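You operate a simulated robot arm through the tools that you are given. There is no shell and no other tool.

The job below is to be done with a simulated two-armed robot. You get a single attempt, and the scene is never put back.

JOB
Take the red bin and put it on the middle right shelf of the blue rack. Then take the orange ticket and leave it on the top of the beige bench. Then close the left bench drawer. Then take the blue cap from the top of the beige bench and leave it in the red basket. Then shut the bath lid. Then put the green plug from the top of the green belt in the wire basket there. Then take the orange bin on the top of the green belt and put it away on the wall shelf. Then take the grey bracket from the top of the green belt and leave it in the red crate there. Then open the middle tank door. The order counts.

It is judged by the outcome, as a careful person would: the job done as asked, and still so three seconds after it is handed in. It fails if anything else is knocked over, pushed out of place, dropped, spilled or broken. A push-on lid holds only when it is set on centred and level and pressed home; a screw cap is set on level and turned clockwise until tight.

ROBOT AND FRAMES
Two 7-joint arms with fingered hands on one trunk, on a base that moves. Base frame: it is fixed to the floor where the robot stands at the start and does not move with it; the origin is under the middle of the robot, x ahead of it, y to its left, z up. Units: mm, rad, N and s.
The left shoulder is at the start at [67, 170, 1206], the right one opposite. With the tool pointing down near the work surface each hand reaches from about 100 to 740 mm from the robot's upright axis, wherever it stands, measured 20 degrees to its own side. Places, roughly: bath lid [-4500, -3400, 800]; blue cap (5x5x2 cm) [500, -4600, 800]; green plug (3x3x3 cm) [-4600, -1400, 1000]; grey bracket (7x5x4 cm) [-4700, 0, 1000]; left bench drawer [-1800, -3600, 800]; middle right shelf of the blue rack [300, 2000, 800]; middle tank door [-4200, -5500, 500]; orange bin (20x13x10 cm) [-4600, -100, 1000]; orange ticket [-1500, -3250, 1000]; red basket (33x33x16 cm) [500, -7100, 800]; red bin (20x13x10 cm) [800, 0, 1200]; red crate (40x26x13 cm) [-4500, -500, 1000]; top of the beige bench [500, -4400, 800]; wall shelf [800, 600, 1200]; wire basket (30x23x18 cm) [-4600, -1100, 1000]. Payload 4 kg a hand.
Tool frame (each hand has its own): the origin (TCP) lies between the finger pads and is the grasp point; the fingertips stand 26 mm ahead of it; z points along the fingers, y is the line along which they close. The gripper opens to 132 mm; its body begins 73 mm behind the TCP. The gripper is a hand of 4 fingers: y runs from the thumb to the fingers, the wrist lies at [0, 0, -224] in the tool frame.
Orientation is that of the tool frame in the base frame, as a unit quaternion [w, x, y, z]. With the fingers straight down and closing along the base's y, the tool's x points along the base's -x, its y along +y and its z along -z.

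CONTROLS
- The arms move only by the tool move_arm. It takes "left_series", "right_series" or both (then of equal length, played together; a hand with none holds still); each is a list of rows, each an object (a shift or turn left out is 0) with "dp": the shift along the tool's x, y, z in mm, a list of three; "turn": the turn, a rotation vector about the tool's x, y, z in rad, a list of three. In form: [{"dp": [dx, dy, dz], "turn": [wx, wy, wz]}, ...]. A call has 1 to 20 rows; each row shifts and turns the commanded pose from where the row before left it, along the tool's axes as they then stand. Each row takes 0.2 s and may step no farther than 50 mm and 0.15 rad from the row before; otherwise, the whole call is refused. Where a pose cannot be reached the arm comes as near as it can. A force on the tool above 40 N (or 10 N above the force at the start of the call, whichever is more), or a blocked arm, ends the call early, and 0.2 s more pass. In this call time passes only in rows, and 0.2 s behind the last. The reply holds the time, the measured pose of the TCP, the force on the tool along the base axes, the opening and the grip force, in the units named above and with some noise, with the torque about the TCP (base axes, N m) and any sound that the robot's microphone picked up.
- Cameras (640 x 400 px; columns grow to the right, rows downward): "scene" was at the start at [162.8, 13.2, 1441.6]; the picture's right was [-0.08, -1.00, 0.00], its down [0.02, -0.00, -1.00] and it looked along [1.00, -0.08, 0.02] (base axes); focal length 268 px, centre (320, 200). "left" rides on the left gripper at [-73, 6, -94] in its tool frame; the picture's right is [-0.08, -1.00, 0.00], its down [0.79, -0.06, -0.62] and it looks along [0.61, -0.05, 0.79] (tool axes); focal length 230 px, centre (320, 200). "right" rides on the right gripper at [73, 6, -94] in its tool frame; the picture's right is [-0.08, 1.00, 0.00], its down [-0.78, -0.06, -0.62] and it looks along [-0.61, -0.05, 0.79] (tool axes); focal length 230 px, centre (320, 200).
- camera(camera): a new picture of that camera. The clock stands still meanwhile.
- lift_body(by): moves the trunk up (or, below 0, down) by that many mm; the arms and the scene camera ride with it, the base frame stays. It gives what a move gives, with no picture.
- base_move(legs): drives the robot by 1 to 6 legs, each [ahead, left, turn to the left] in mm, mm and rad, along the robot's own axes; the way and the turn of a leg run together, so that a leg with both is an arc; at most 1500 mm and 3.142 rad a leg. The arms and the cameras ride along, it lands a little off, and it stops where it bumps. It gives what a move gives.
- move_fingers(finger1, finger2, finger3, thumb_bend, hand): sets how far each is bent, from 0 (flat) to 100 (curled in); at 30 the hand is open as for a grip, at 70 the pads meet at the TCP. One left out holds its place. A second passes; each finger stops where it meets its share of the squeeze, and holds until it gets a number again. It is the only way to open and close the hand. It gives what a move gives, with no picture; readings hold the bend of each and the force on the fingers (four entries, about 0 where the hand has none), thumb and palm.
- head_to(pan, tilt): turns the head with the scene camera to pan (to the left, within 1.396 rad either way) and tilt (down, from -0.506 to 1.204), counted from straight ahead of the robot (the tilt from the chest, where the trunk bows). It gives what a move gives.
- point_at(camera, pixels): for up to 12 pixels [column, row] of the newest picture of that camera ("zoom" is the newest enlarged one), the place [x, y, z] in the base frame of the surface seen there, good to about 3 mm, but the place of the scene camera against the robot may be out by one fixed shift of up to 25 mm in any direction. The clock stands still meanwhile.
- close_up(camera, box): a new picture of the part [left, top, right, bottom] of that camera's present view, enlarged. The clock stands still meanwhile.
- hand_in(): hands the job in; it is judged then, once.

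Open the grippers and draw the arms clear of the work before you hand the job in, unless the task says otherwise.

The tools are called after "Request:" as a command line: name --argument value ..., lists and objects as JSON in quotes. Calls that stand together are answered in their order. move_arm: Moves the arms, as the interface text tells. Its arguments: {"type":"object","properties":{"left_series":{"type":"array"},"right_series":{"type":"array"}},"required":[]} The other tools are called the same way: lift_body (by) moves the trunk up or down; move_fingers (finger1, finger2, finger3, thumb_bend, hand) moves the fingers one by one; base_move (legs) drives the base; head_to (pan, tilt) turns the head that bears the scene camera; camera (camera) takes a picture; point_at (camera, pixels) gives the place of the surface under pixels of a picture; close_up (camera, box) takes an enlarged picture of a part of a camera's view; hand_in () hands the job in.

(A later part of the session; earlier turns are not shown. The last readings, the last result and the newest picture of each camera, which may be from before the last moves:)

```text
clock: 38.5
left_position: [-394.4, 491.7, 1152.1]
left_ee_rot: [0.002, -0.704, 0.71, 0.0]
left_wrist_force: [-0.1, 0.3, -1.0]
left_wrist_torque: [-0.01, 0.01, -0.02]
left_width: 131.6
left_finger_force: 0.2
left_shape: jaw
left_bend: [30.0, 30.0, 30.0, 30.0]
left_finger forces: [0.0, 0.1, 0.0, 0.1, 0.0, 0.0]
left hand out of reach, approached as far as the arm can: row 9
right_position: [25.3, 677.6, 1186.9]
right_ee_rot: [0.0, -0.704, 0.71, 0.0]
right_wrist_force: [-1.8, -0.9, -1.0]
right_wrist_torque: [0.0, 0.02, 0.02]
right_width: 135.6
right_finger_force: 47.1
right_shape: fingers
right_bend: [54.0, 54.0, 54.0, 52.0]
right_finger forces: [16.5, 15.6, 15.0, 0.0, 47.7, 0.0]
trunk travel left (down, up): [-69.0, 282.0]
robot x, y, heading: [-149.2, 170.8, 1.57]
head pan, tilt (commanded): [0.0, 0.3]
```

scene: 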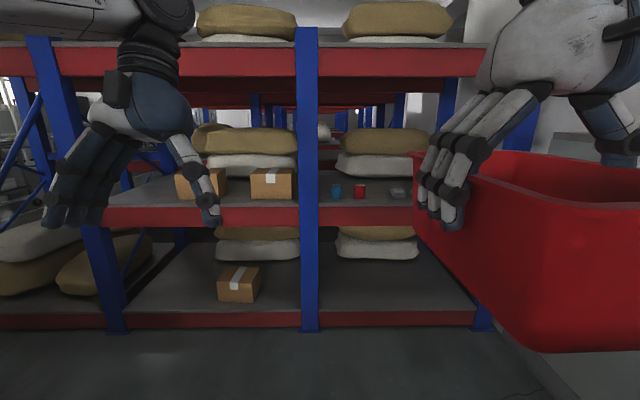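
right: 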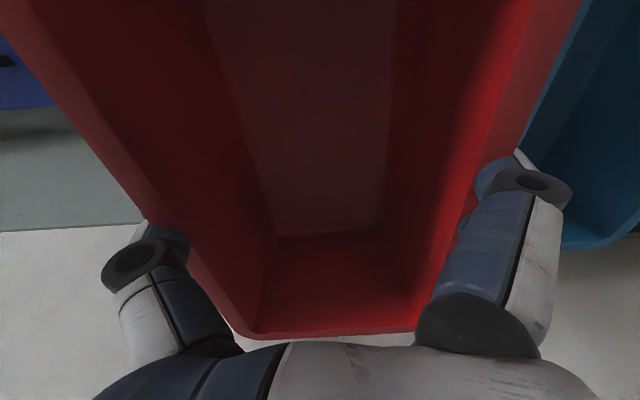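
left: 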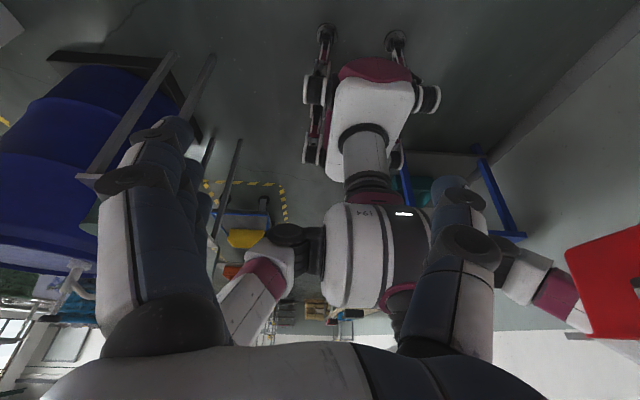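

Now I lower the bin (right hand) to about z 970 and shift it 80 mm to the right, still over open floor.

Request:
move_arm --right_series '[{"dp": [0, -16, 44]}, {"dp": [0, -16, 44]}, {"dp": [0, -16, 44]}, {"dp": [0, -16, 44]}, {"dp": [0, -16, 42]}]'

Request:
base_move --legs '[[900, -480, 0]]'

Request:
camera --camera "scene"

Request:
camera --camera "right"

```text
clock: 39.7
left_position: [-394.4, 491.6, 1150.6]
left_ee_rot: [0.001, -0.704, 0.71, -0.001]
left_wrist_force: [1.0, 0.1, -0.2]
left_wrist_torque: [-0.03, 0.02, 0.02]
left_width: 132.1
left_finger_force: 0.0
left_shape: jaw
left_bend: [30.0, 30.0, 30.0, 30.0]
left_finger forces: [0.0, 0.0, 0.0, 0.1, 0.0, 0.0]
right_position: [106.2, 678.1, 968.8]
right_ee_rot: [-0.001, -0.705, 0.709, 0.0]
right_wrist_force: [-1.1, 0.0, -2.4]
right_wrist_torque: [-0.01, 0.04, -0.01]
right_width: 135.4
right_finger_force: 46.8
right_shape: fingers
right_bend: [54.0, 54.0, 54.0, 52.0]
right_finger forces: [16.3, 15.3, 15.1, 0.1, 47.3, 0.1]
trunk travel left (down, up): [-69.0, 282.0]
robot x, y, heading: [-148.9, 172.5, 1.564]
head pan, tilt (commanded): [0.0, 0.3]
```

```text
clock: 43.9
left_position: [-53.6, 1205.6, 1161.0]
left_ee_rot: [0.036, -0.704, 0.709, 0.003]
left_wrist_force: [0.0, 0.1, -0.2]
left_wrist_torque: [0.0, -0.04, 0.01]
left_width: 131.9
left_finger_force: 0.0
left_shape: jaw
left_bend: [30.0, 30.0, 30.0, 30.0]
left_finger forces: [0.1, 0.0, 0.0, 0.0, 0.0, 0.0]
right_position: [440.3, 1405.1, 1023.7]
right_ee_rot: [-0.071, 0.72, -0.69, 0.006]
right_wrist_force: [-0.6, 0.3, -0.6]
right_wrist_torque: [-0.01, 0.03, -0.02]
right_width: 134.7
right_finger_force: 44.5
right_shape: fingers
right_bend: [54.0, 54.0, 54.0, 52.0]
right_finger forces: [15.7, 14.5, 14.4, 0.0, 44.9, 0.0]
trunk travel left (down, up): [-69.0, 282.0]
robot x, y, heading: [235.1, 915.9, 1.564]
head pan, tilt (commanded): [0.0, 0.3]
stopped in leg 1: the robot was blocked; the commanded pose is now the measured one
```

```text
taken
```

scene: 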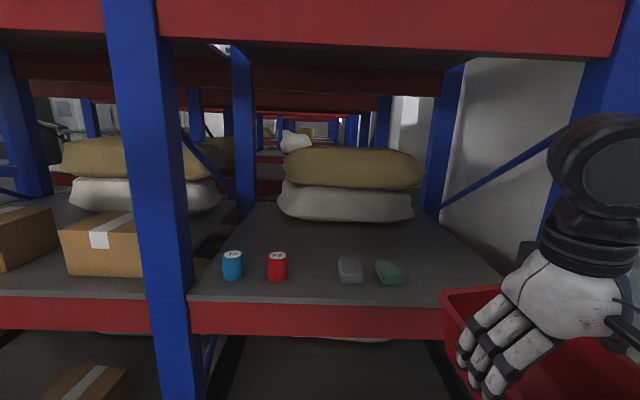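

```text
taken
```

right: 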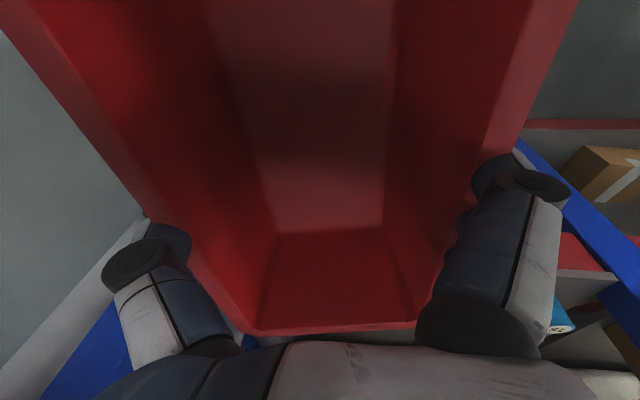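

The robot was blocked at (235, 916); the right arm was pushed (hand 50 mm left and up). Probably the elbow touched the wall shelf. I look to the right to see.

Request:
head_to --pan -1.2 --tilt 0.2

Request:
camera --camera "scene"

```text
clock: 45.3
left_position: [-54.6, 1203.9, 1158.8]
left_ee_rot: [0.037, -0.704, 0.709, 0.002]
left_wrist_force: [0.1, -0.3, 0.4]
left_wrist_torque: [0.0, -0.03, 0.01]
left_width: 131.8
left_finger_force: 0.1
left_shape: jaw
left_bend: [30.0, 30.0, 30.0, 30.0]
left_finger forces: [0.0, 0.0, 0.1, 0.1, 0.0, 0.0]
right_position: [439.4, 1404.4, 1022.3]
right_ee_rot: [-0.071, 0.72, -0.691, 0.007]
right_wrist_force: [-0.1, 0.4, -1.9]
right_wrist_torque: [-0.03, 0.01, -0.01]
right_width: 134.6
right_finger_force: 44.8
right_shape: fingers
right_bend: [54.0, 54.0, 54.0, 52.0]
right_finger forces: [15.7, 14.5, 14.2, 0.0, 44.9, 0.1]
trunk travel left (down, up): [-69.0, 282.0]
robot x, y, heading: [231.9, 926.8, 1.56]
head pan, tilt (commanded): [-1.201, 0.201]
```

```text
taken
```

scene: 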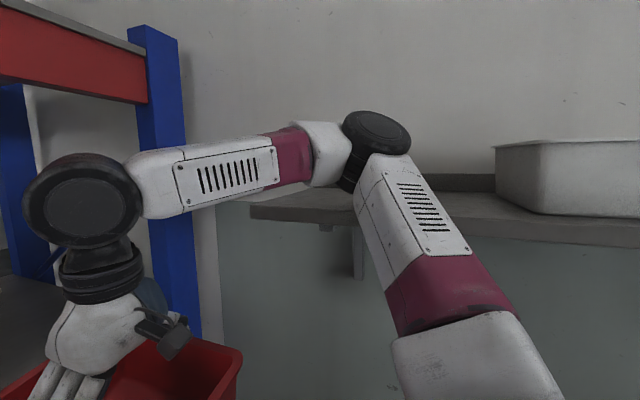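

The right elbow (pixel (380,140)) met the wall shelf's front edge; the white bin looks untouched. I move the base 170 mm to the left to get clear, then re-level the bin.

Request:
base_move --legs '[[0, 170, 0]]'

Request:
move_arm --right_series '[{"turn": [-0.056, 0.044, 0.024]}, {"turn": [-0.056, 0.044, 0.024]}]'

Request:
camera --camera "scene"

```text
clock: 46.2
left_position: [-48.6, 1210.4, 1160.3]
left_ee_rot: [0.027, -0.702, 0.712, 0.004]
left_wrist_force: [0.1, -0.4, -0.2]
left_wrist_torque: [-0.01, -0.05, 0.04]
left_width: 131.9
left_finger_force: 0.0
left_shape: jaw
left_bend: [30.0, 30.0, 30.0, 30.0]
left_finger forces: [0.0, 0.0, 0.1, 0.0, 0.1, 0.1]
right_position: [438.9, 1404.4, 1014.7]
right_ee_rot: [-0.073, 0.725, -0.684, 0.017]
right_wrist_force: [-0.6, 0.4, -1.1]
right_wrist_torque: [-0.02, 0.0, 0.03]
right_width: 134.9
right_finger_force: 44.3
right_shape: fingers
right_bend: [54.0, 54.0, 54.0, 52.0]
right_finger forces: [15.6, 14.5, 14.2, 0.0, 44.8, 0.0]
trunk travel left (down, up): [-69.0, 282.0]
robot x, y, heading: [226.6, 919.8, 1.56]
head pan, tilt (commanded): [-1.201, 0.201]
stopped in leg 1: the robot was blocked; the commanded pose is now the measured one
```

```text
clock: 47.0
left_position: [-52.5, 1210.6, 1160.7]
left_ee_rot: [0.029, -0.703, 0.711, 0.003]
left_wrist_force: [0.2, -0.1, -0.3]
left_wrist_torque: [-0.01, -0.03, 0.03]
left_width: 131.9
left_finger_force: 0.0
left_shape: jaw
left_bend: [30.0, 30.0, 30.0, 30.0]
left_finger forces: [0.0, 0.0, 0.0, 0.1, 0.0, 0.0]
right_position: [428.7, 1408.2, 1027.8]
right_ee_rot: [-0.025, 0.717, -0.696, 0.007]
right_wrist_force: [-0.6, 0.6, -1.0]
right_wrist_torque: [0.03, 0.01, -0.02]
right_width: 134.7
right_finger_force: 44.7
right_shape: fingers
right_bend: [54.0, 54.0, 54.0, 52.0]
right_finger forces: [15.5, 14.4, 14.1, 0.1, 44.5, 0.0]
trunk travel left (down, up): [-69.0, 282.0]
robot x, y, heading: [221.4, 920.6, 1.555]
head pan, tilt (commanded): [-1.201, 0.201]
stopped in row 2 (right hand): the arm was blocked; the commanded pose is now the measured one
```

```text
taken
```

scene: 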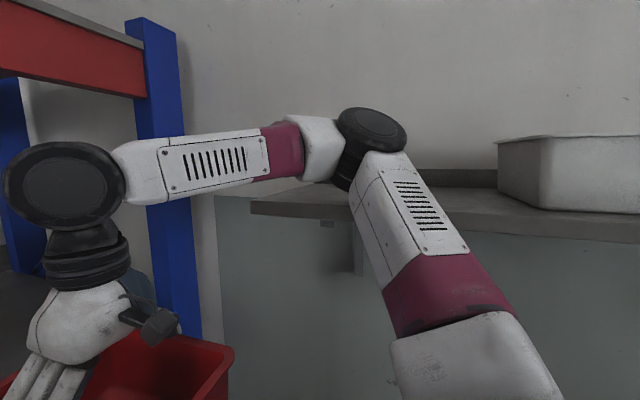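

Something else also blocks leftward motion. I look to the left side.

Request:
head_to --pan 1.2 --tilt 0.4

Request:
camera --camera "scene"

Request:
camera --camera "left"

```text
clock: 49.2
left_position: [-54.9, 1209.7, 1157.5]
left_ee_rot: [0.029, -0.704, 0.71, 0.002]
left_wrist_force: [-0.6, 0.2, -1.1]
left_wrist_torque: [0.02, 0.01, 0.01]
left_width: 132.0
left_finger_force: 0.1
left_shape: jaw
left_bend: [30.0, 30.0, 30.0, 30.0]
left_finger forces: [0.0, 0.1, 0.0, 0.0, 0.0, 0.0]
right_position: [428.6, 1409.3, 1026.1]
right_ee_rot: [-0.025, 0.718, -0.696, 0.008]
right_wrist_force: [0.0, 0.3, -2.1]
right_wrist_torque: [0.0, -0.01, -0.01]
right_width: 134.8
right_finger_force: 43.8
right_shape: fingers
right_bend: [54.0, 54.0, 54.0, 52.0]
right_finger forces: [15.5, 14.5, 14.1, 0.1, 44.5, 0.0]
trunk travel left (down, up): [-69.0, 282.0]
robot x, y, heading: [227.0, 924.0, 1.564]
head pan, tilt (commanded): [1.201, 0.4]
```

```text
taken
```

scene: 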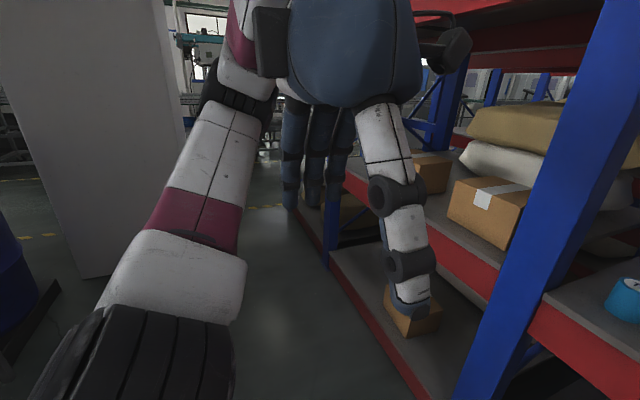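

```text
taken
```

left: 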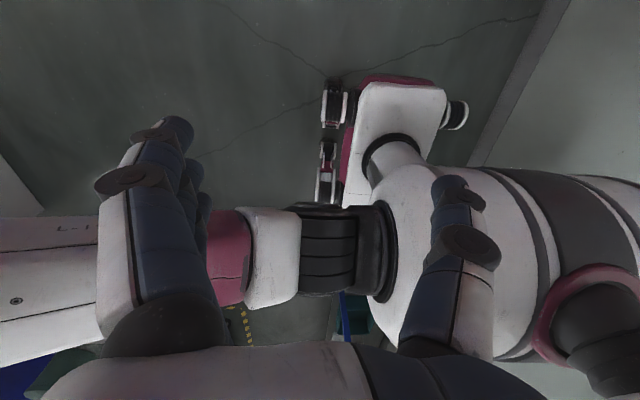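

There is a pillar on the left (columns 0–180) next to the left arm. I measure it and the floor.

Request:
point_at --camera "scene" --pixels '[[100, 100], [160, 60], [170, 130], [80, 260], [40, 150], [110, 273], [225, 130], [240, 90], [200, 280], [300, 300], [220, 380], [150, 200]]'

Request:
head_to --pan 1.39 --tilt 0.1

Request:
camera --camera "scene"

```text
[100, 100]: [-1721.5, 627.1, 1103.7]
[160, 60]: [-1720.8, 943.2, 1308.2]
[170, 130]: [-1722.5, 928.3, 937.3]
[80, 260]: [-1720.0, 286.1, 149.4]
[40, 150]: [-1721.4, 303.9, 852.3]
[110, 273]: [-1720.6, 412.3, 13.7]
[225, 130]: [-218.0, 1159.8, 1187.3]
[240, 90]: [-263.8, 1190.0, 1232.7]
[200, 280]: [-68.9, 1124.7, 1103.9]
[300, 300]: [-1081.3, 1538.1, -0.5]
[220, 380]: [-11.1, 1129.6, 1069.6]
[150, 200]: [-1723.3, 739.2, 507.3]
```

```text
clock: 50.0
left_position: [-54.9, 1210.8, 1157.9]
left_ee_rot: [0.029, -0.704, 0.71, 0.002]
left_wrist_force: [0.4, 0.5, -0.6]
left_wrist_torque: [0.01, 0.01, -0.01]
left_width: 132.0
left_finger_force: 0.1
left_shape: jaw
left_bend: [30.0, 30.0, 30.0, 30.0]
left_finger forces: [0.0, 0.0, 0.1, 0.1, 0.1, 0.0]
right_position: [428.0, 1408.7, 1026.9]
right_ee_rot: [-0.025, 0.718, -0.696, 0.008]
right_wrist_force: [0.2, -0.3, -1.5]
right_wrist_torque: [-0.03, 0.05, -0.03]
right_width: 134.9
right_finger_force: 44.2
right_shape: fingers
right_bend: [54.0, 54.0, 54.0, 52.0]
right_finger forces: [15.4, 14.5, 14.2, 0.0, 44.5, 0.1]
trunk travel left (down, up): [-69.0, 282.0]
robot x, y, heading: [227.7, 924.1, 1.561]
head pan, tilt (commanded): [1.389, 0.099]
```

```text
taken
```

scene: 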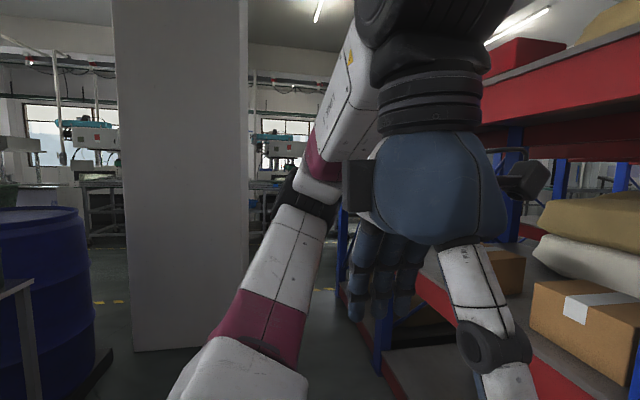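

The pillar is far away (x≈−1720), so the left side is free. I look at the right elbow again and measure it against the shelf edge.

Request:
head_to --pan -1.35 --tilt 0.35

Request:
camera --camera "scene"

```text
clock: 52.4
left_position: [-55.9, 1212.2, 1158.1]
left_ee_rot: [0.029, -0.704, 0.71, 0.002]
left_wrist_force: [0.4, -0.2, -0.4]
left_wrist_torque: [-0.01, 0.01, 0.01]
left_width: 131.8
left_finger_force: 0.0
left_shape: jaw
left_bend: [30.0, 30.0, 30.0, 30.0]
left_finger forces: [0.0, 0.0, 0.0, 0.0, 0.0, 0.0]
right_position: [428.0, 1409.2, 1025.6]
right_ee_rot: [-0.024, 0.718, -0.696, 0.009]
right_wrist_force: [-0.1, 0.5, -0.5]
right_wrist_torque: [0.01, -0.01, 0.01]
right_width: 134.6
right_finger_force: 43.9
right_shape: fingers
right_bend: [54.0, 54.0, 54.0, 52.0]
right_finger forces: [15.5, 14.4, 14.1, 0.1, 44.4, 0.0]
trunk travel left (down, up): [-69.0, 282.0]
robot x, y, heading: [229.0, 921.4, 1.56]
head pan, tilt (commanded): [-1.349, 0.351]
```

```text
taken
```

scene: 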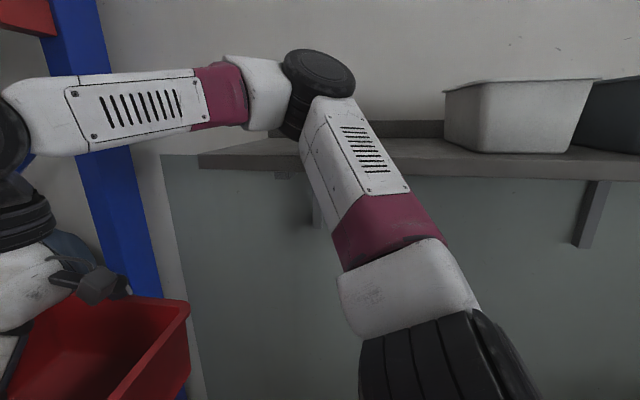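

Request:
point_at --camera "scene" --pixels '[[320, 70], [295, 100], [310, 150], [350, 170], [330, 210], [385, 190], [250, 160], [420, 160], [520, 170], [470, 110], [250, 100], [150, 330]]'

```text
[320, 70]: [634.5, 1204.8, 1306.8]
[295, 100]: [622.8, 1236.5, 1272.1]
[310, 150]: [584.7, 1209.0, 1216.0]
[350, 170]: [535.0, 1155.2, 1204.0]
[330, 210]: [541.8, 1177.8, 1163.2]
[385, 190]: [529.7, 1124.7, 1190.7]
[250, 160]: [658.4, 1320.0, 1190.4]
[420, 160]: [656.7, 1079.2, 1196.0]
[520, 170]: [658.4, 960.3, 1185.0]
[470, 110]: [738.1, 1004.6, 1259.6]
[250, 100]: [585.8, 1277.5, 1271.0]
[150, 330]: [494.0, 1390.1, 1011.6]
```

The upper arm near the elbow touches the shelf's front edge (x≈657, z≈1200). Before trying again, I look down around the base for anything that might block it.

Request:
head_to --pan 0.0 --tilt 1.1

Request:
camera --camera "scene"

Request:
head_to --pan 1.0 --tilt 1.0

Request:
camera --camera "scene"

```text
clock: 53.9
left_position: [-55.5, 1212.2, 1158.1]
left_ee_rot: [0.03, -0.704, 0.71, 0.0]
left_wrist_force: [1.5, 0.5, -0.7]
left_wrist_torque: [0.0, 0.0, 0.02]
left_width: 131.9
left_finger_force: 0.1
left_shape: jaw
left_bend: [30.0, 30.0, 30.0, 30.0]
left_finger forces: [0.1, 0.0, 0.0, 0.0, 0.0, 0.0]
right_position: [427.9, 1410.1, 1024.7]
right_ee_rot: [-0.024, 0.718, -0.696, 0.01]
right_wrist_force: [0.5, -0.2, -1.0]
right_wrist_torque: [0.03, 0.0, 0.0]
right_width: 134.9
right_finger_force: 44.5
right_shape: fingers
right_bend: [54.0, 54.0, 54.0, 52.0]
right_finger forces: [15.5, 14.3, 14.1, 0.1, 44.5, 0.1]
trunk travel left (down, up): [-69.0, 282.0]
robot x, y, heading: [224.4, 921.6, 1.563]
head pan, tilt (commanded): [0.0, 1.1]
```

```text
taken
```

scene: 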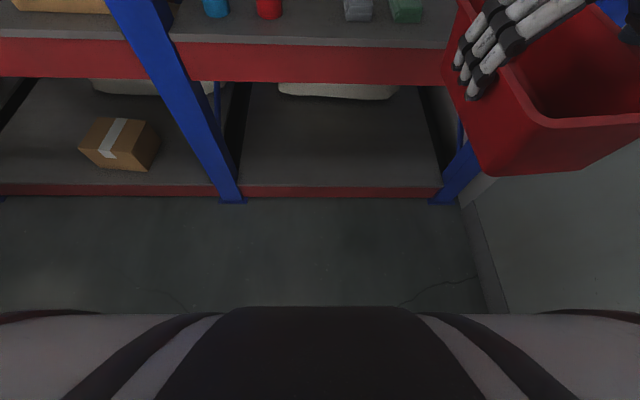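

```text
clock: 55.2
left_position: [-55.4, 1213.7, 1156.7]
left_ee_rot: [0.029, -0.704, 0.709, 0.001]
left_wrist_force: [-0.3, -0.1, 0.5]
left_wrist_torque: [0.0, 0.02, 0.01]
left_width: 131.8
left_finger_force: 0.2
left_shape: jaw
left_bend: [30.0, 30.0, 30.0, 30.0]
left_finger forces: [0.1, 0.1, 0.0, 0.0, 0.0, 0.0]
right_position: [426.8, 1410.9, 1024.9]
right_ee_rot: [-0.024, 0.718, -0.696, 0.01]
right_wrist_force: [0.6, -0.3, -0.3]
right_wrist_torque: [0.01, -0.01, 0.0]
right_width: 134.5
right_finger_force: 44.5
right_shape: fingers
right_bend: [54.0, 54.0, 54.0, 52.0]
right_finger forces: [15.5, 14.3, 14.1, 0.0, 44.5, 0.0]
trunk travel left (down, up): [-69.0, 282.0]
robot x, y, heading: [225.6, 921.5, 1.566]
head pan, tilt (commanded): [1.0, 1.0]
```

```text
taken
```

scene: 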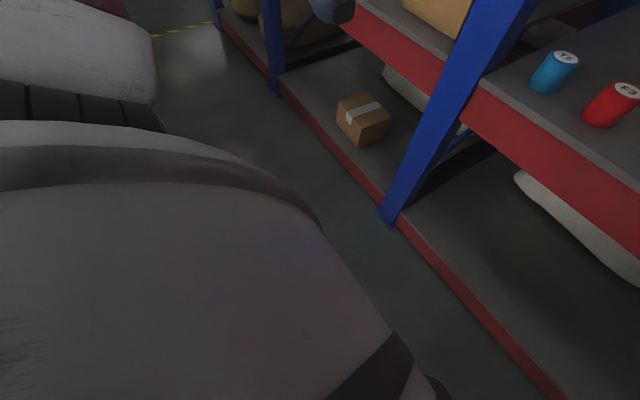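

The floor is clear, so the block came from the arm's contact with the shelf edge. I try again, a short move away to the left.

Request:
base_move --legs '[[0, 60, 0]]'

```text
clock: 56.4
left_position: [-95.8, 1224.6, 1156.8]
left_ee_rot: [0.015, -0.705, 0.709, 0.003]
left_wrist_force: [-0.7, 0.7, -0.5]
left_wrist_torque: [0.01, -0.12, 0.01]
left_width: 131.9
left_finger_force: 0.1
left_shape: jaw
left_bend: [30.0, 30.0, 30.0, 30.0]
left_finger forces: [0.1, 0.0, 0.0, 0.0, 0.0, 0.1]
right_position: [384.6, 1419.9, 1008.2]
right_ee_rot: [-0.006, 0.716, -0.698, 0.007]
right_wrist_force: [-0.5, 2.1, -1.5]
right_wrist_torque: [-0.11, -0.06, 0.0]
right_width: 134.6
right_finger_force: 44.7
right_shape: fingers
right_bend: [54.0, 54.0, 54.0, 52.0]
right_finger forces: [15.1, 14.4, 13.9, 0.0, 43.6, 0.0]
trunk travel left (down, up): [-69.0, 282.0]
robot x, y, heading: [161.7, 921.9, 1.567]
head pan, tilt (commanded): [1.0, 1.0]
```

The base is free now (x≈162). I shift a bit more to the left, then drive ahead to y≈1200 so the elbow passes the shelf end at y=1380.

Request:
base_move --legs '[[0, 70, 0], [280, 0, 0]]'

Request:
head_to --pan -0.6 --tilt 0.4

Request:
camera --camera "scene"

```text
clock: 59.2
left_position: [-148.9, 1520.9, 1151.7]
left_ee_rot: [0.002, -0.704, 0.71, -0.001]
left_wrist_force: [0.7, 0.0, -0.1]
left_wrist_torque: [0.0, 0.0, 0.01]
left_width: 131.9
left_finger_force: 0.0
left_shape: jaw
left_bend: [30.0, 30.0, 30.0, 30.0]
left_finger forces: [0.1, 0.0, 0.0, 0.1, 0.0, 0.1]
right_position: [331.1, 1713.2, 991.8]
right_ee_rot: [0.008, 0.715, -0.699, 0.011]
right_wrist_force: [0.5, -0.1, -1.1]
right_wrist_torque: [-0.05, 0.02, -0.01]
right_width: 134.7
right_finger_force: 43.4
right_shape: fingers
right_bend: [54.0, 54.0, 54.0, 52.0]
right_finger forces: [15.0, 14.1, 13.6, 0.1, 43.4, 0.0]
trunk travel left (down, up): [-69.0, 282.0]
robot x, y, heading: [99.2, 1202.3, 1.56]
head pan, tilt (commanded): [1.0, 1.0]
```

```text
clock: 60.9
left_position: [-148.0, 1521.6, 1151.9]
left_ee_rot: [0.002, -0.704, 0.71, -0.001]
left_wrist_force: [-0.6, 0.5, 0.3]
left_wrist_torque: [0.02, -0.02, -0.01]
left_width: 131.8
left_finger_force: 0.1
left_shape: jaw
left_bend: [30.0, 30.0, 30.0, 30.0]
left_finger forces: [0.0, 0.0, 0.0, 0.1, 0.0, 0.0]
right_position: [329.9, 1712.2, 993.2]
right_ee_rot: [0.008, 0.715, -0.699, 0.011]
right_wrist_force: [-0.2, 0.2, -1.3]
right_wrist_torque: [0.01, -0.02, -0.03]
right_width: 134.7
right_finger_force: 43.4
right_shape: fingers
right_bend: [54.0, 54.0, 54.0, 52.0]
right_finger forces: [14.8, 14.3, 13.7, 0.0, 43.5, 0.0]
trunk travel left (down, up): [-69.0, 282.0]
robot x, y, heading: [92.8, 1202.3, 1.561]
head pan, tilt (commanded): [-0.6, 0.4]
```

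```text
taken
```

scene: 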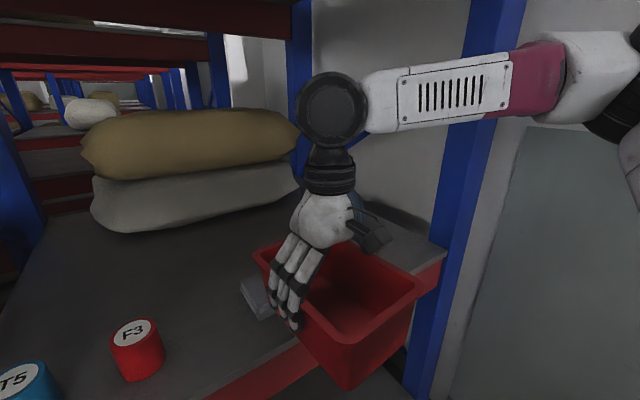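

The bin is just in front of the shelf at z bottom ≈920. I raise it 45 mm for clearance over the small things, drive ahead 120 mm so the elbow clears the shelf end, then slide right 255 mm.

Request:
move_arm --right_series '[{"dp": [0, 0, -25]}, {"dp": [0, 0, -25]}]'

Request:
base_move --legs '[[130, 0, 0], [0, -130, 0]]'

Request:
camera --camera "scene"

```text
clock: 61.5
left_position: [-148.6, 1521.1, 1152.7]
left_ee_rot: [0.002, -0.704, 0.71, -0.001]
left_wrist_force: [0.2, 0.7, 0.4]
left_wrist_torque: [-0.01, 0.0, -0.03]
left_width: 132.0
left_finger_force: 0.0
left_shape: jaw
left_bend: [30.0, 30.0, 30.0, 30.0]
left_finger forces: [0.0, 0.0, 0.0, 0.1, 0.0, 0.0]
right_position: [330.7, 1713.0, 1042.2]
right_ee_rot: [0.009, 0.715, -0.699, 0.011]
right_wrist_force: [0.4, -0.6, -1.3]
right_wrist_torque: [-0.02, -0.01, -0.02]
right_width: 134.1
right_finger_force: 43.5
right_shape: fingers
right_bend: [54.0, 54.0, 54.0, 52.0]
right_finger forces: [14.8, 14.1, 13.8, 0.1, 43.2, 0.1]
trunk travel left (down, up): [-69.0, 282.0]
robot x, y, heading: [98.4, 1199.1, 1.559]
head pan, tilt (commanded): [-0.6, 0.4]
```

```text
clock: 64.1
left_position: [-18.2, 1649.1, 1151.8]
left_ee_rot: [0.003, -0.704, 0.71, -0.001]
left_wrist_force: [0.4, -0.2, -0.4]
left_wrist_torque: [0.01, 0.0, 0.02]
left_width: 132.1
left_finger_force: 0.1
left_shape: jaw
left_bend: [30.0, 30.0, 30.0, 30.0]
left_finger forces: [0.0, 0.0, 0.0, 0.0, 0.1, 0.0]
right_position: [460.6, 1841.2, 1043.1]
right_ee_rot: [0.008, 0.715, -0.699, 0.011]
right_wrist_force: [-0.2, -0.3, -1.3]
right_wrist_torque: [0.02, 0.04, 0.01]
right_width: 134.4
right_finger_force: 43.2
right_shape: fingers
right_bend: [54.0, 54.0, 54.0, 52.0]
right_finger forces: [14.7, 14.1, 13.7, 0.0, 43.4, 0.0]
trunk travel left (down, up): [-69.0, 282.0]
robot x, y, heading: [226.6, 1328.7, 1.562]
head pan, tilt (commanded): [-0.6, 0.4]
```

```text
taken
```

scene: 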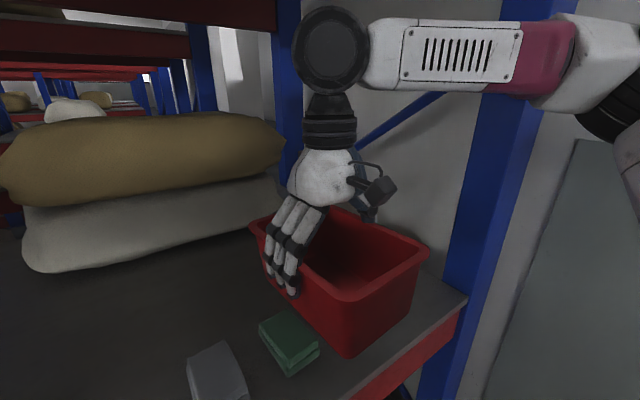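

All clear so far; the bin is right of the green pack now. I slide another 115 mm to the right.

Request:
base_move --legs '[[0, -115, 0]]'

Request:
camera --camera "scene"

Request:
camera --camera "right"

```text
clock: 65.8
left_position: [95.3, 1646.7, 1151.8]
left_ee_rot: [0.003, -0.704, 0.71, -0.001]
left_wrist_force: [0.1, 0.5, 0.7]
left_wrist_torque: [0.0, -0.01, 0.01]
left_width: 131.7
left_finger_force: 0.1
left_shape: jaw
left_bend: [30.0, 30.0, 30.0, 30.0]
left_finger forces: [0.0, 0.0, 0.0, 0.0, 0.0, 0.1]
right_position: [574.7, 1839.7, 1042.1]
right_ee_rot: [0.009, 0.715, -0.699, 0.01]
right_wrist_force: [-0.3, -1.0, -1.9]
right_wrist_torque: [0.0, 0.03, 0.02]
right_width: 134.3
right_finger_force: 42.7
right_shape: fingers
right_bend: [54.0, 54.0, 54.0, 52.0]
right_finger forces: [14.8, 14.1, 13.8, 0.0, 43.2, 0.0]
trunk travel left (down, up): [-69.0, 282.0]
robot x, y, heading: [341.5, 1326.1, 1.557]
head pan, tilt (commanded): [-0.6, 0.4]
```

```text
taken
```

scene: 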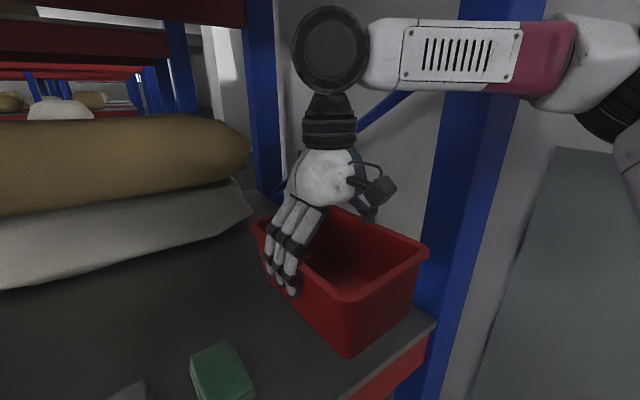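

```text
taken
```

right: 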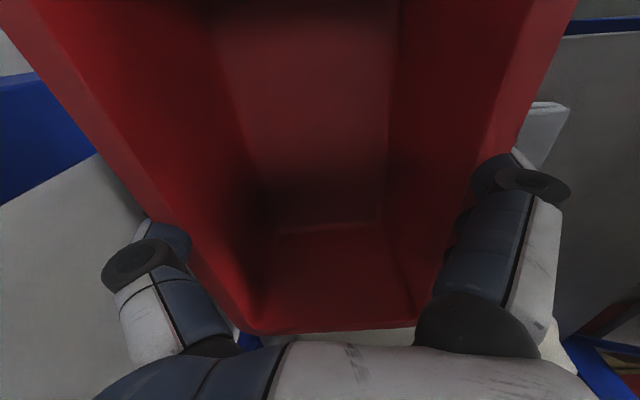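

The hand is at (575, 1840). I extend 110 mm deeper over the shelf and measure the shelf height from the hand camera.

Request:
move_arm --right_series '[{"dp": [-37, 0, 0]}, {"dp": [-37, 0, 0]}, {"dp": [-37, 0, 0]}, {"dp": [0, 0, 30]}, {"dp": [0, 0, 30]}]'

Request:
camera --camera "right"

Request:
point_at --camera "right" --pixels '[[600, 100], [600, 150], [560, 60], [40, 300], [60, 250], [100, 290]]'

Request:
camera --camera "scene"

```text
clock: 67.0
left_position: [95.5, 1648.8, 1150.9]
left_ee_rot: [0.002, -0.704, 0.71, -0.002]
left_wrist_force: [0.4, 0.8, -1.0]
left_wrist_torque: [0.0, 0.0, -0.02]
left_width: 131.6
left_finger_force: 0.1
left_shape: jaw
left_bend: [30.0, 30.0, 30.0, 30.0]
left_finger forces: [0.1, 0.0, 0.0, 0.1, 0.1, 0.0]
right_position: [572.1, 1951.9, 978.7]
right_ee_rot: [0.008, 0.715, -0.7, 0.01]
right_wrist_force: [-0.7, -0.5, -1.8]
right_wrist_torque: [-0.01, 0.03, 0.0]
right_width: 134.1
right_finger_force: 42.4
right_shape: fingers
right_bend: [54.0, 54.0, 54.0, 53.0]
right_finger forces: [14.6, 13.9, 13.5, 0.1, 42.7, 0.0]
trunk travel left (down, up): [-69.0, 282.0]
robot x, y, heading: [339.1, 1329.2, 1.561]
head pan, tilt (commanded): [-0.6, 0.4]
```

```text
taken
```

right: 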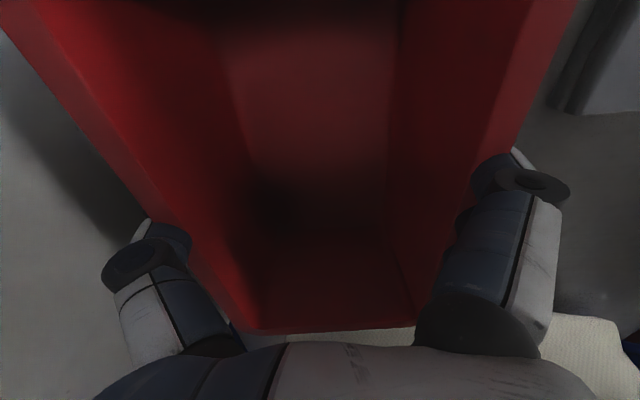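

```text
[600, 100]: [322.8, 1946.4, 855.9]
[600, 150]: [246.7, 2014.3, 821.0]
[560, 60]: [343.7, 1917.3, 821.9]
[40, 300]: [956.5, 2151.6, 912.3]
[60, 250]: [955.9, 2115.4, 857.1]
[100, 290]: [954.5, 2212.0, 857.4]
```

```text
taken
```

scene: 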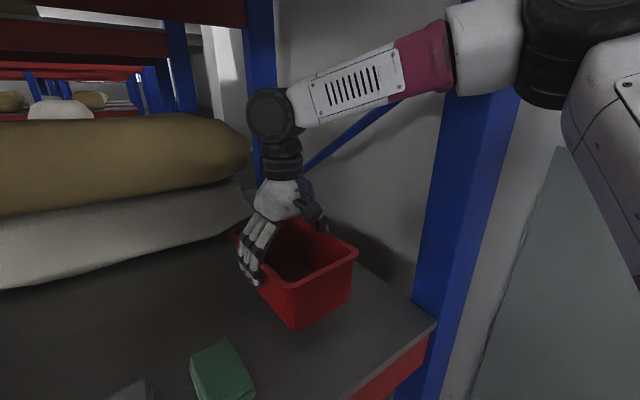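

Shelf surface is at z≈821, so the TCP should end at ≈894. I lower in steps, slowly at the end.

Request:
move_arm --right_series '[{"dp": [0, 0, 30]}, {"dp": [0, 0, 30]}, {"dp": [0, 0, 10]}, {"dp": [0, 0, 6]}]'

```text
clock: 68.0
left_position: [94.3, 1648.1, 1150.1]
left_ee_rot: [0.003, -0.703, 0.711, -0.001]
left_wrist_force: [0.4, -0.4, 0.0]
left_wrist_torque: [0.01, 0.0, 0.04]
left_width: 131.7
left_finger_force: 0.1
left_shape: jaw
left_bend: [30.0, 30.0, 30.0, 30.0]
left_finger forces: [0.0, 0.0, 0.0, 0.0, 0.0, 0.1]
right_position: [572.9, 1949.7, 903.0]
right_ee_rot: [0.008, 0.715, -0.699, 0.011]
right_wrist_force: [0.0, -0.3, -1.5]
right_wrist_torque: [0.01, 0.01, 0.04]
right_width: 134.2
right_finger_force: 42.3
right_shape: fingers
right_bend: [54.0, 54.0, 54.0, 53.0]
right_finger forces: [14.5, 13.8, 13.5, 0.0, 42.4, 0.0]
trunk travel left (down, up): [-69.0, 282.0]
robot x, y, heading: [334.2, 1329.6, 1.567]
head pan, tilt (commanded): [-0.6, 0.4]
```

No contact yet at TCP z 903. I continue in 3 mm steps until the wrist force shows the shelf.

Request:
move_arm --right_series '[{"dp": [0, 0, 3]}, {"dp": [0, 0, 3]}, {"dp": [0, 0, 2]}]'

Request:
close_up --camera "scene" --box '[180, 160, 440, 360]'

```text
clock: 68.8
left_position: [95.4, 1647.0, 1152.1]
left_ee_rot: [0.002, -0.704, 0.71, -0.001]
left_wrist_force: [-0.4, -0.3, -0.4]
left_wrist_torque: [-0.02, -0.02, 0.0]
left_width: 131.7
left_finger_force: 0.0
left_shape: jaw
left_bend: [30.0, 30.0, 30.0, 30.0]
left_finger forces: [0.0, 0.1, 0.0, 0.0, 0.0, 0.1]
right_position: [573.2, 1947.4, 896.6]
right_ee_rot: [0.007, 0.715, -0.699, 0.01]
right_wrist_force: [-0.1, -1.4, 2.3]
right_wrist_torque: [0.18, 0.16, 0.03]
right_width: 134.1
right_finger_force: 43.3
right_shape: fingers
right_bend: [54.0, 55.0, 55.0, 53.0]
right_finger forces: [14.6, 13.8, 14.9, 0.0, 43.3, 0.1]
trunk travel left (down, up): [-69.0, 282.0]
robot x, y, heading: [338.6, 1325.8, 1.562]
head pan, tilt (commanded): [-0.6, 0.4]
```

```text
2.00 times, centred on (310, 260) of scene
```

zoom: 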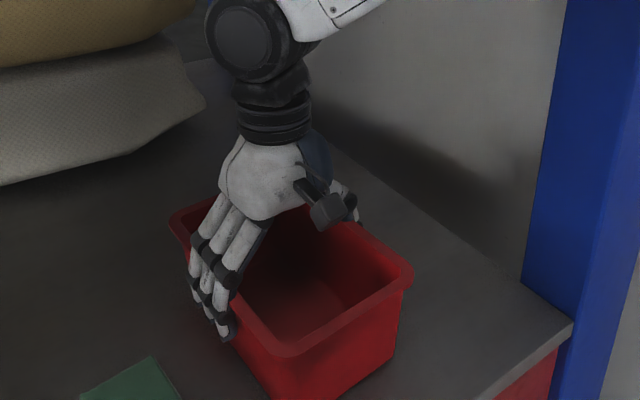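

Contact is felt (force +2.3 N). I press 2 mm more and open the hand.

Request:
move_arm --right_series '[{"dp": [0, 0, 2]}]'

Request:
move_fingers --hand "right" --finger1 12 --finger2 12 --finger3 12 --thumb_bend 12

Request:
camera --camera "right"

```text
clock: 69.2
left_position: [93.9, 1646.2, 1152.1]
left_ee_rot: [0.004, -0.704, 0.71, -0.001]
left_wrist_force: [-0.3, -0.4, -0.5]
left_wrist_torque: [0.0, -0.01, -0.01]
left_width: 131.9
left_finger_force: 0.1
left_shape: jaw
left_bend: [30.0, 30.0, 30.0, 30.0]
left_finger forces: [0.0, 0.0, 0.1, 0.1, 0.1, 0.0]
right_position: [573.0, 1947.8, 894.3]
right_ee_rot: [0.007, 0.715, -0.699, 0.01]
right_wrist_force: [-0.6, -2.0, 4.2]
right_wrist_torque: [0.34, 0.35, 0.11]
right_width: 133.7
right_finger_force: 44.0
right_shape: fingers
right_bend: [54.0, 55.0, 55.0, 53.0]
right_finger forces: [14.8, 14.2, 15.1, 0.0, 43.6, 0.0]
trunk travel left (down, up): [-69.0, 282.0]
robot x, y, heading: [338.1, 1327.1, 1.565]
head pan, tilt (commanded): [-0.6, 0.4]
```

```text
clock: 70.2
left_position: [94.6, 1648.9, 1152.6]
left_ee_rot: [0.003, -0.704, 0.711, -0.001]
left_wrist_force: [-0.1, 0.5, 0.0]
left_wrist_torque: [0.05, -0.01, -0.02]
left_width: 131.8
left_finger_force: 0.1
left_shape: jaw
left_bend: [30.0, 30.0, 30.0, 30.0]
left_finger forces: [0.1, 0.1, 0.0, 0.1, 0.1, 0.0]
right_position: [572.6, 1948.6, 894.1]
right_ee_rot: [0.009, 0.715, -0.699, 0.011]
right_wrist_force: [2.0, -0.1, 1.9]
right_wrist_torque: [0.03, -0.1, -0.02]
right_width: 169.5
right_finger_force: 0.9
right_shape: fingers
right_bend: [12.0, 12.0, 12.0, 10.0]
right_finger forces: [0.0, 0.0, 0.1, 0.1, 2.2, 0.0]
trunk travel left (down, up): [-69.0, 282.0]
robot x, y, heading: [343.5, 1329.2, 1.564]
head pan, tilt (commanded): [-0.6, 0.4]
```

```text
taken
```

right: 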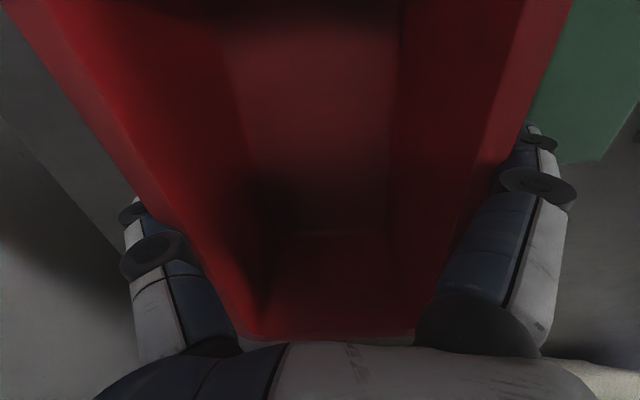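

The hand is open and the bin stands on the shelf. I raise the hand straight up.

Request:
move_arm --right_series '[{"dp": [0, -2, -15]}, {"dp": [0, 0, -25]}, {"dp": [0, 0, -35]}, {"dp": [0, 0, -35]}, {"dp": [0, 0, -35]}]'

Request:
camera --camera "scene"

Request:
camera --camera "right"

```text
clock: 71.4
left_position: [94.9, 1647.0, 1151.1]
left_ee_rot: [0.003, -0.704, 0.71, -0.001]
left_wrist_force: [-0.6, 0.0, 0.0]
left_wrist_torque: [-0.02, -0.01, 0.0]
left_width: 131.8
left_finger_force: 0.0
left_shape: jaw
left_bend: [30.0, 30.0, 30.0, 30.0]
left_finger forces: [0.0, 0.1, 0.1, 0.0, 0.0, 0.0]
right_position: [575.1, 1950.8, 1038.2]
right_ee_rot: [0.007, 0.715, -0.699, 0.012]
right_wrist_force: [-0.1, -1.0, -0.1]
right_wrist_torque: [0.0, 0.0, 0.01]
right_width: 168.7
right_finger_force: 0.1
right_shape: fingers
right_bend: [12.0, 12.0, 12.0, 12.0]
right_finger forces: [0.1, 0.0, 0.1, 0.0, 0.1, 0.0]
trunk travel left (down, up): [-69.0, 282.0]
robot x, y, heading: [339.6, 1327.6, 1.567]
head pan, tilt (commanded): [-0.6, 0.4]
```

```text
taken
```

scene: 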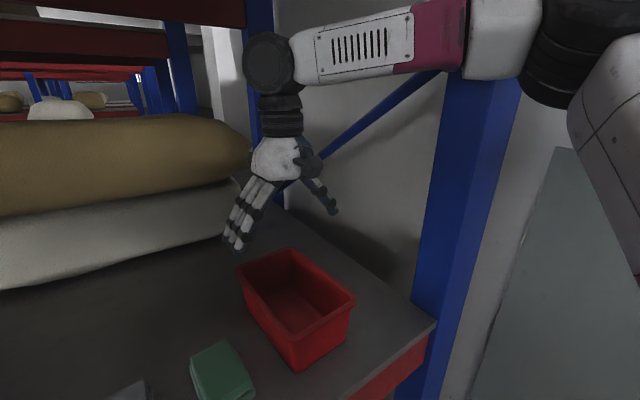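

```text
taken
```

right: 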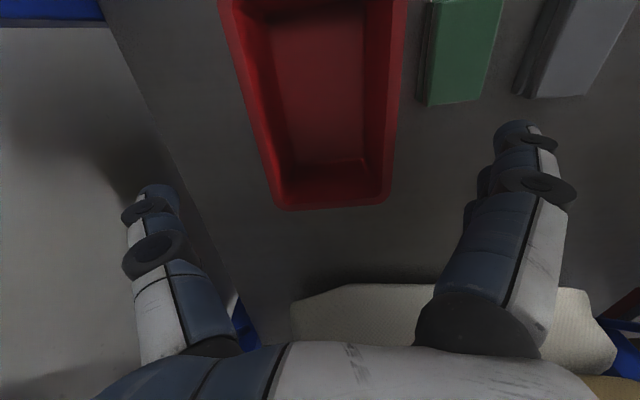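

The red bin stands on the middle right shelf. I draw the hand back and leave by the way I came: left first, then back.

Request:
move_arm --right_series '[{"dp": [40, 0, 0]}, {"dp": [40, 0, 0]}, {"dp": [35, 0, 0]}]'

Request:
base_move --legs '[[0, 250, 0], [-500, 0, 0]]'

Request:
head_to --pan 0 --tilt 0.3

Request:
camera --camera "scene"

```text
clock: 72.2
left_position: [96.1, 1646.2, 1151.3]
left_ee_rot: [0.002, -0.704, 0.71, -0.002]
left_wrist_force: [-0.3, 0.3, -0.6]
left_wrist_torque: [0.02, 0.04, 0.0]
left_width: 131.7
left_finger_force: 0.2
left_shape: jaw
left_bend: [30.0, 30.0, 30.0, 30.0]
left_finger forces: [0.1, 0.0, 0.0, 0.1, 0.0, 0.0]
right_position: [577.1, 1835.8, 1042.2]
right_ee_rot: [0.008, 0.715, -0.699, 0.011]
right_wrist_force: [-0.1, 0.4, 1.1]
right_wrist_torque: [0.0, -0.01, -0.01]
right_width: 168.7
right_finger_force: 0.1
right_shape: fingers
right_bend: [12.0, 12.0, 12.0, 12.0]
right_finger forces: [0.1, 0.0, 0.0, 0.0, 0.0, 0.0]
trunk travel left (down, up): [-69.0, 282.0]
robot x, y, heading: [341.1, 1328.2, 1.567]
head pan, tilt (commanded): [-0.6, 0.4]
```

```text
clock: 77.5
left_position: [-156.6, 1149.3, 1150.8]
left_ee_rot: [0.003, -0.701, 0.713, -0.002]
left_wrist_force: [-0.6, 0.0, 0.8]
left_wrist_torque: [0.01, 0.0, 0.01]
left_width: 131.9
left_finger_force: 0.1
left_shape: jaw
left_bend: [30.0, 30.0, 30.0, 30.0]
left_finger forces: [0.0, 0.1, 0.0, 0.0, 0.0, 0.1]
right_position: [326.1, 1334.1, 1041.6]
right_ee_rot: [0.008, 0.713, -0.701, 0.01]
right_wrist_force: [-0.3, -0.7, 0.4]
right_wrist_torque: [-0.01, 0.0, -0.03]
right_width: 168.9
right_finger_force: 0.0
right_shape: fingers
right_bend: [12.0, 12.0, 12.0, 12.0]
right_finger forces: [0.1, 0.0, 0.1, 0.1, 0.1, 0.0]
trunk travel left (down, up): [-69.0, 282.0]
robot x, y, heading: [87.9, 826.9, 1.554]
head pan, tilt (commanded): [-0.6, 0.4]
```

```text
clock: 78.5
left_position: [-156.4, 1148.8, 1151.5]
left_ee_rot: [0.002, -0.701, 0.713, -0.002]
left_wrist_force: [-0.3, 0.2, -0.8]
left_wrist_torque: [-0.01, 0.01, -0.04]
left_width: 132.1
left_finger_force: 0.1
left_shape: jaw
left_bend: [30.0, 30.0, 30.0, 30.0]
left_finger forces: [0.0, 0.1, 0.0, 0.1, 0.1, 0.1]
right_position: [324.8, 1333.9, 1042.0]
right_ee_rot: [0.008, 0.713, -0.701, 0.011]
right_wrist_force: [0.9, -0.5, -0.7]
right_wrist_torque: [0.01, 0.01, 0.01]
right_width: 168.6
right_finger_force: 0.0
right_shape: fingers
right_bend: [12.0, 12.0, 12.0, 12.0]
right_finger forces: [0.0, 0.0, 0.0, 0.1, 0.1, 0.1]
trunk travel left (down, up): [-69.0, 282.0]
robot x, y, heading: [87.4, 827.3, 1.559]
head pan, tilt (commanded): [0.0, 0.3]
```

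```text
taken
```

scene: 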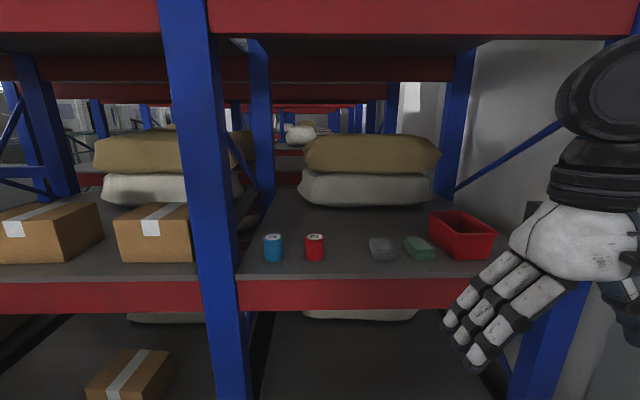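

The red bin is in place between the green pack and the post. I raise the trunk back up, drive back to the open floor and turn around to look for the ticket area.

Request:
lift_body --by 150

Request:
base_move --legs '[[-200, 350, 0], [0, 0, 1.6]]'

Request:
camera --camera "scene"

```text
clock: 80.3
left_position: [-157.9, 1151.0, 1300.1]
left_ee_rot: [0.002, -0.702, 0.712, -0.003]
left_wrist_force: [0.2, 0.4, 0.4]
left_wrist_torque: [-0.01, -0.01, -0.01]
left_width: 132.0
left_finger_force: 0.1
left_shape: jaw
left_bend: [30.0, 30.0, 30.0, 30.0]
left_finger forces: [0.0, 0.1, 0.0, 0.0, 0.0, 0.0]
right_position: [325.5, 1333.5, 1191.2]
right_ee_rot: [0.008, 0.713, -0.701, 0.01]
right_wrist_force: [-0.6, -0.6, 0.8]
right_wrist_torque: [0.03, -0.01, 0.0]
right_width: 168.8
right_finger_force: 0.1
right_shape: fingers
right_bend: [12.0, 12.0, 12.0, 12.0]
right_finger forces: [0.0, 0.0, 0.0, 0.1, 0.0, 0.0]
trunk travel left (down, up): [-219.0, 132.0]
robot x, y, heading: [89.3, 824.8, 1.56]
head pan, tilt (commanded): [0.0, 0.3]
```

```text
clock: 87.8
left_position: [-577.8, 375.2, 1301.7]
left_ee_rot: [-0.003, 1.0, 0.016, -0.001]
left_wrist_force: [0.1, 0.0, 0.5]
left_wrist_torque: [0.01, -0.02, 0.0]
left_width: 131.6
left_finger_force: 0.1
left_shape: jaw
left_bend: [30.0, 30.0, 30.0, 30.0]
left_finger forces: [0.1, 0.0, 0.0, 0.0, 0.1, 0.0]
right_position: [-785.7, 848.3, 1190.4]
right_ee_rot: [-0.002, 0.999, 0.032, 0.013]
right_wrist_force: [0.8, -0.3, 1.1]
right_wrist_torque: [0.05, -0.01, -0.03]
right_width: 168.8
right_finger_force: 0.0
right_shape: fingers
right_bend: [12.0, 12.0, 12.0, 12.0]
right_finger forces: [0.1, 0.0, 0.1, 0.0, 0.0, 0.0]
trunk travel left (down, up): [-219.0, 132.0]
robot x, y, heading: [-266.0, 636.8, -3.114]
head pan, tilt (commanded): [0.0, 0.3]
```

```text
taken
```

scene: 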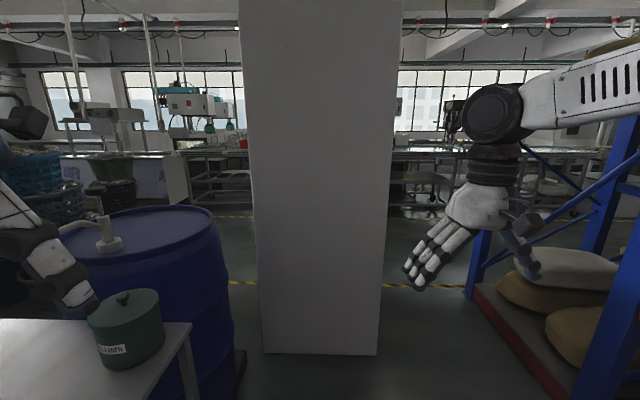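

I face −x now: a pillar ahead and, left of it, a small table with a green tub and a blue drum. I check their distances before turning further.

Request:
point_at --camera "scene" --pixels '[[190, 325], [60, 320], [20, 380], [125, 340], [125, 297], [140, 230], [220, 230], [235, 350], [60, 180], [300, 350], [330, 360], [20, 250]]'

Request:
head_to --pan 1.3 --tilt 0.4

Request:
camera --camera "scene"

```text
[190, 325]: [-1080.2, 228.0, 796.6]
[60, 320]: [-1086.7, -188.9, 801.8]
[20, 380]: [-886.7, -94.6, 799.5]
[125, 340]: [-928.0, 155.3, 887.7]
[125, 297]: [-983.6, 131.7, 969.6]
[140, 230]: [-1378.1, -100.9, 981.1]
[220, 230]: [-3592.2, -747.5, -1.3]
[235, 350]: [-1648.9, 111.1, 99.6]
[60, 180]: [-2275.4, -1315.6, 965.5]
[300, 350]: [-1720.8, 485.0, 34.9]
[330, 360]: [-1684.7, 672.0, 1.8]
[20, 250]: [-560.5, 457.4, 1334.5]
```

```text
clock: 89.3
left_position: [-578.1, 375.3, 1301.7]
left_ee_rot: [-0.002, 1.0, 0.016, -0.001]
left_wrist_force: [-1.0, 0.0, -0.4]
left_wrist_torque: [0.01, -0.02, -0.02]
left_width: 131.7
left_finger_force: 0.1
left_shape: jaw
left_bend: [30.0, 30.0, 30.0, 30.0]
left_finger forces: [0.0, 0.1, 0.0, 0.1, 0.0, 0.1]
right_position: [-786.2, 849.4, 1191.1]
right_ee_rot: [-0.002, 0.999, 0.032, 0.013]
right_wrist_force: [1.1, 0.7, 0.2]
right_wrist_torque: [-0.02, 0.0, -0.02]
right_width: 168.8
right_finger_force: 0.0
right_shape: fingers
right_bend: [12.0, 12.0, 12.0, 12.0]
right_finger forces: [0.0, 0.0, 0.1, 0.0, 0.0, 0.1]
trunk travel left (down, up): [-219.0, 132.0]
robot x, y, heading: [-268.7, 629.7, -3.113]
head pan, tilt (commanded): [1.3, 0.4]
```

```text
taken
```

scene: 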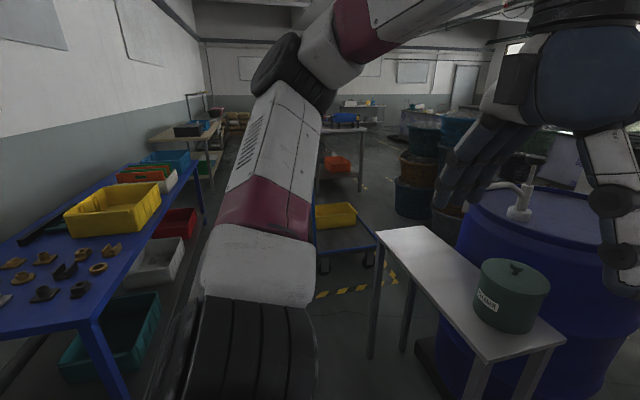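

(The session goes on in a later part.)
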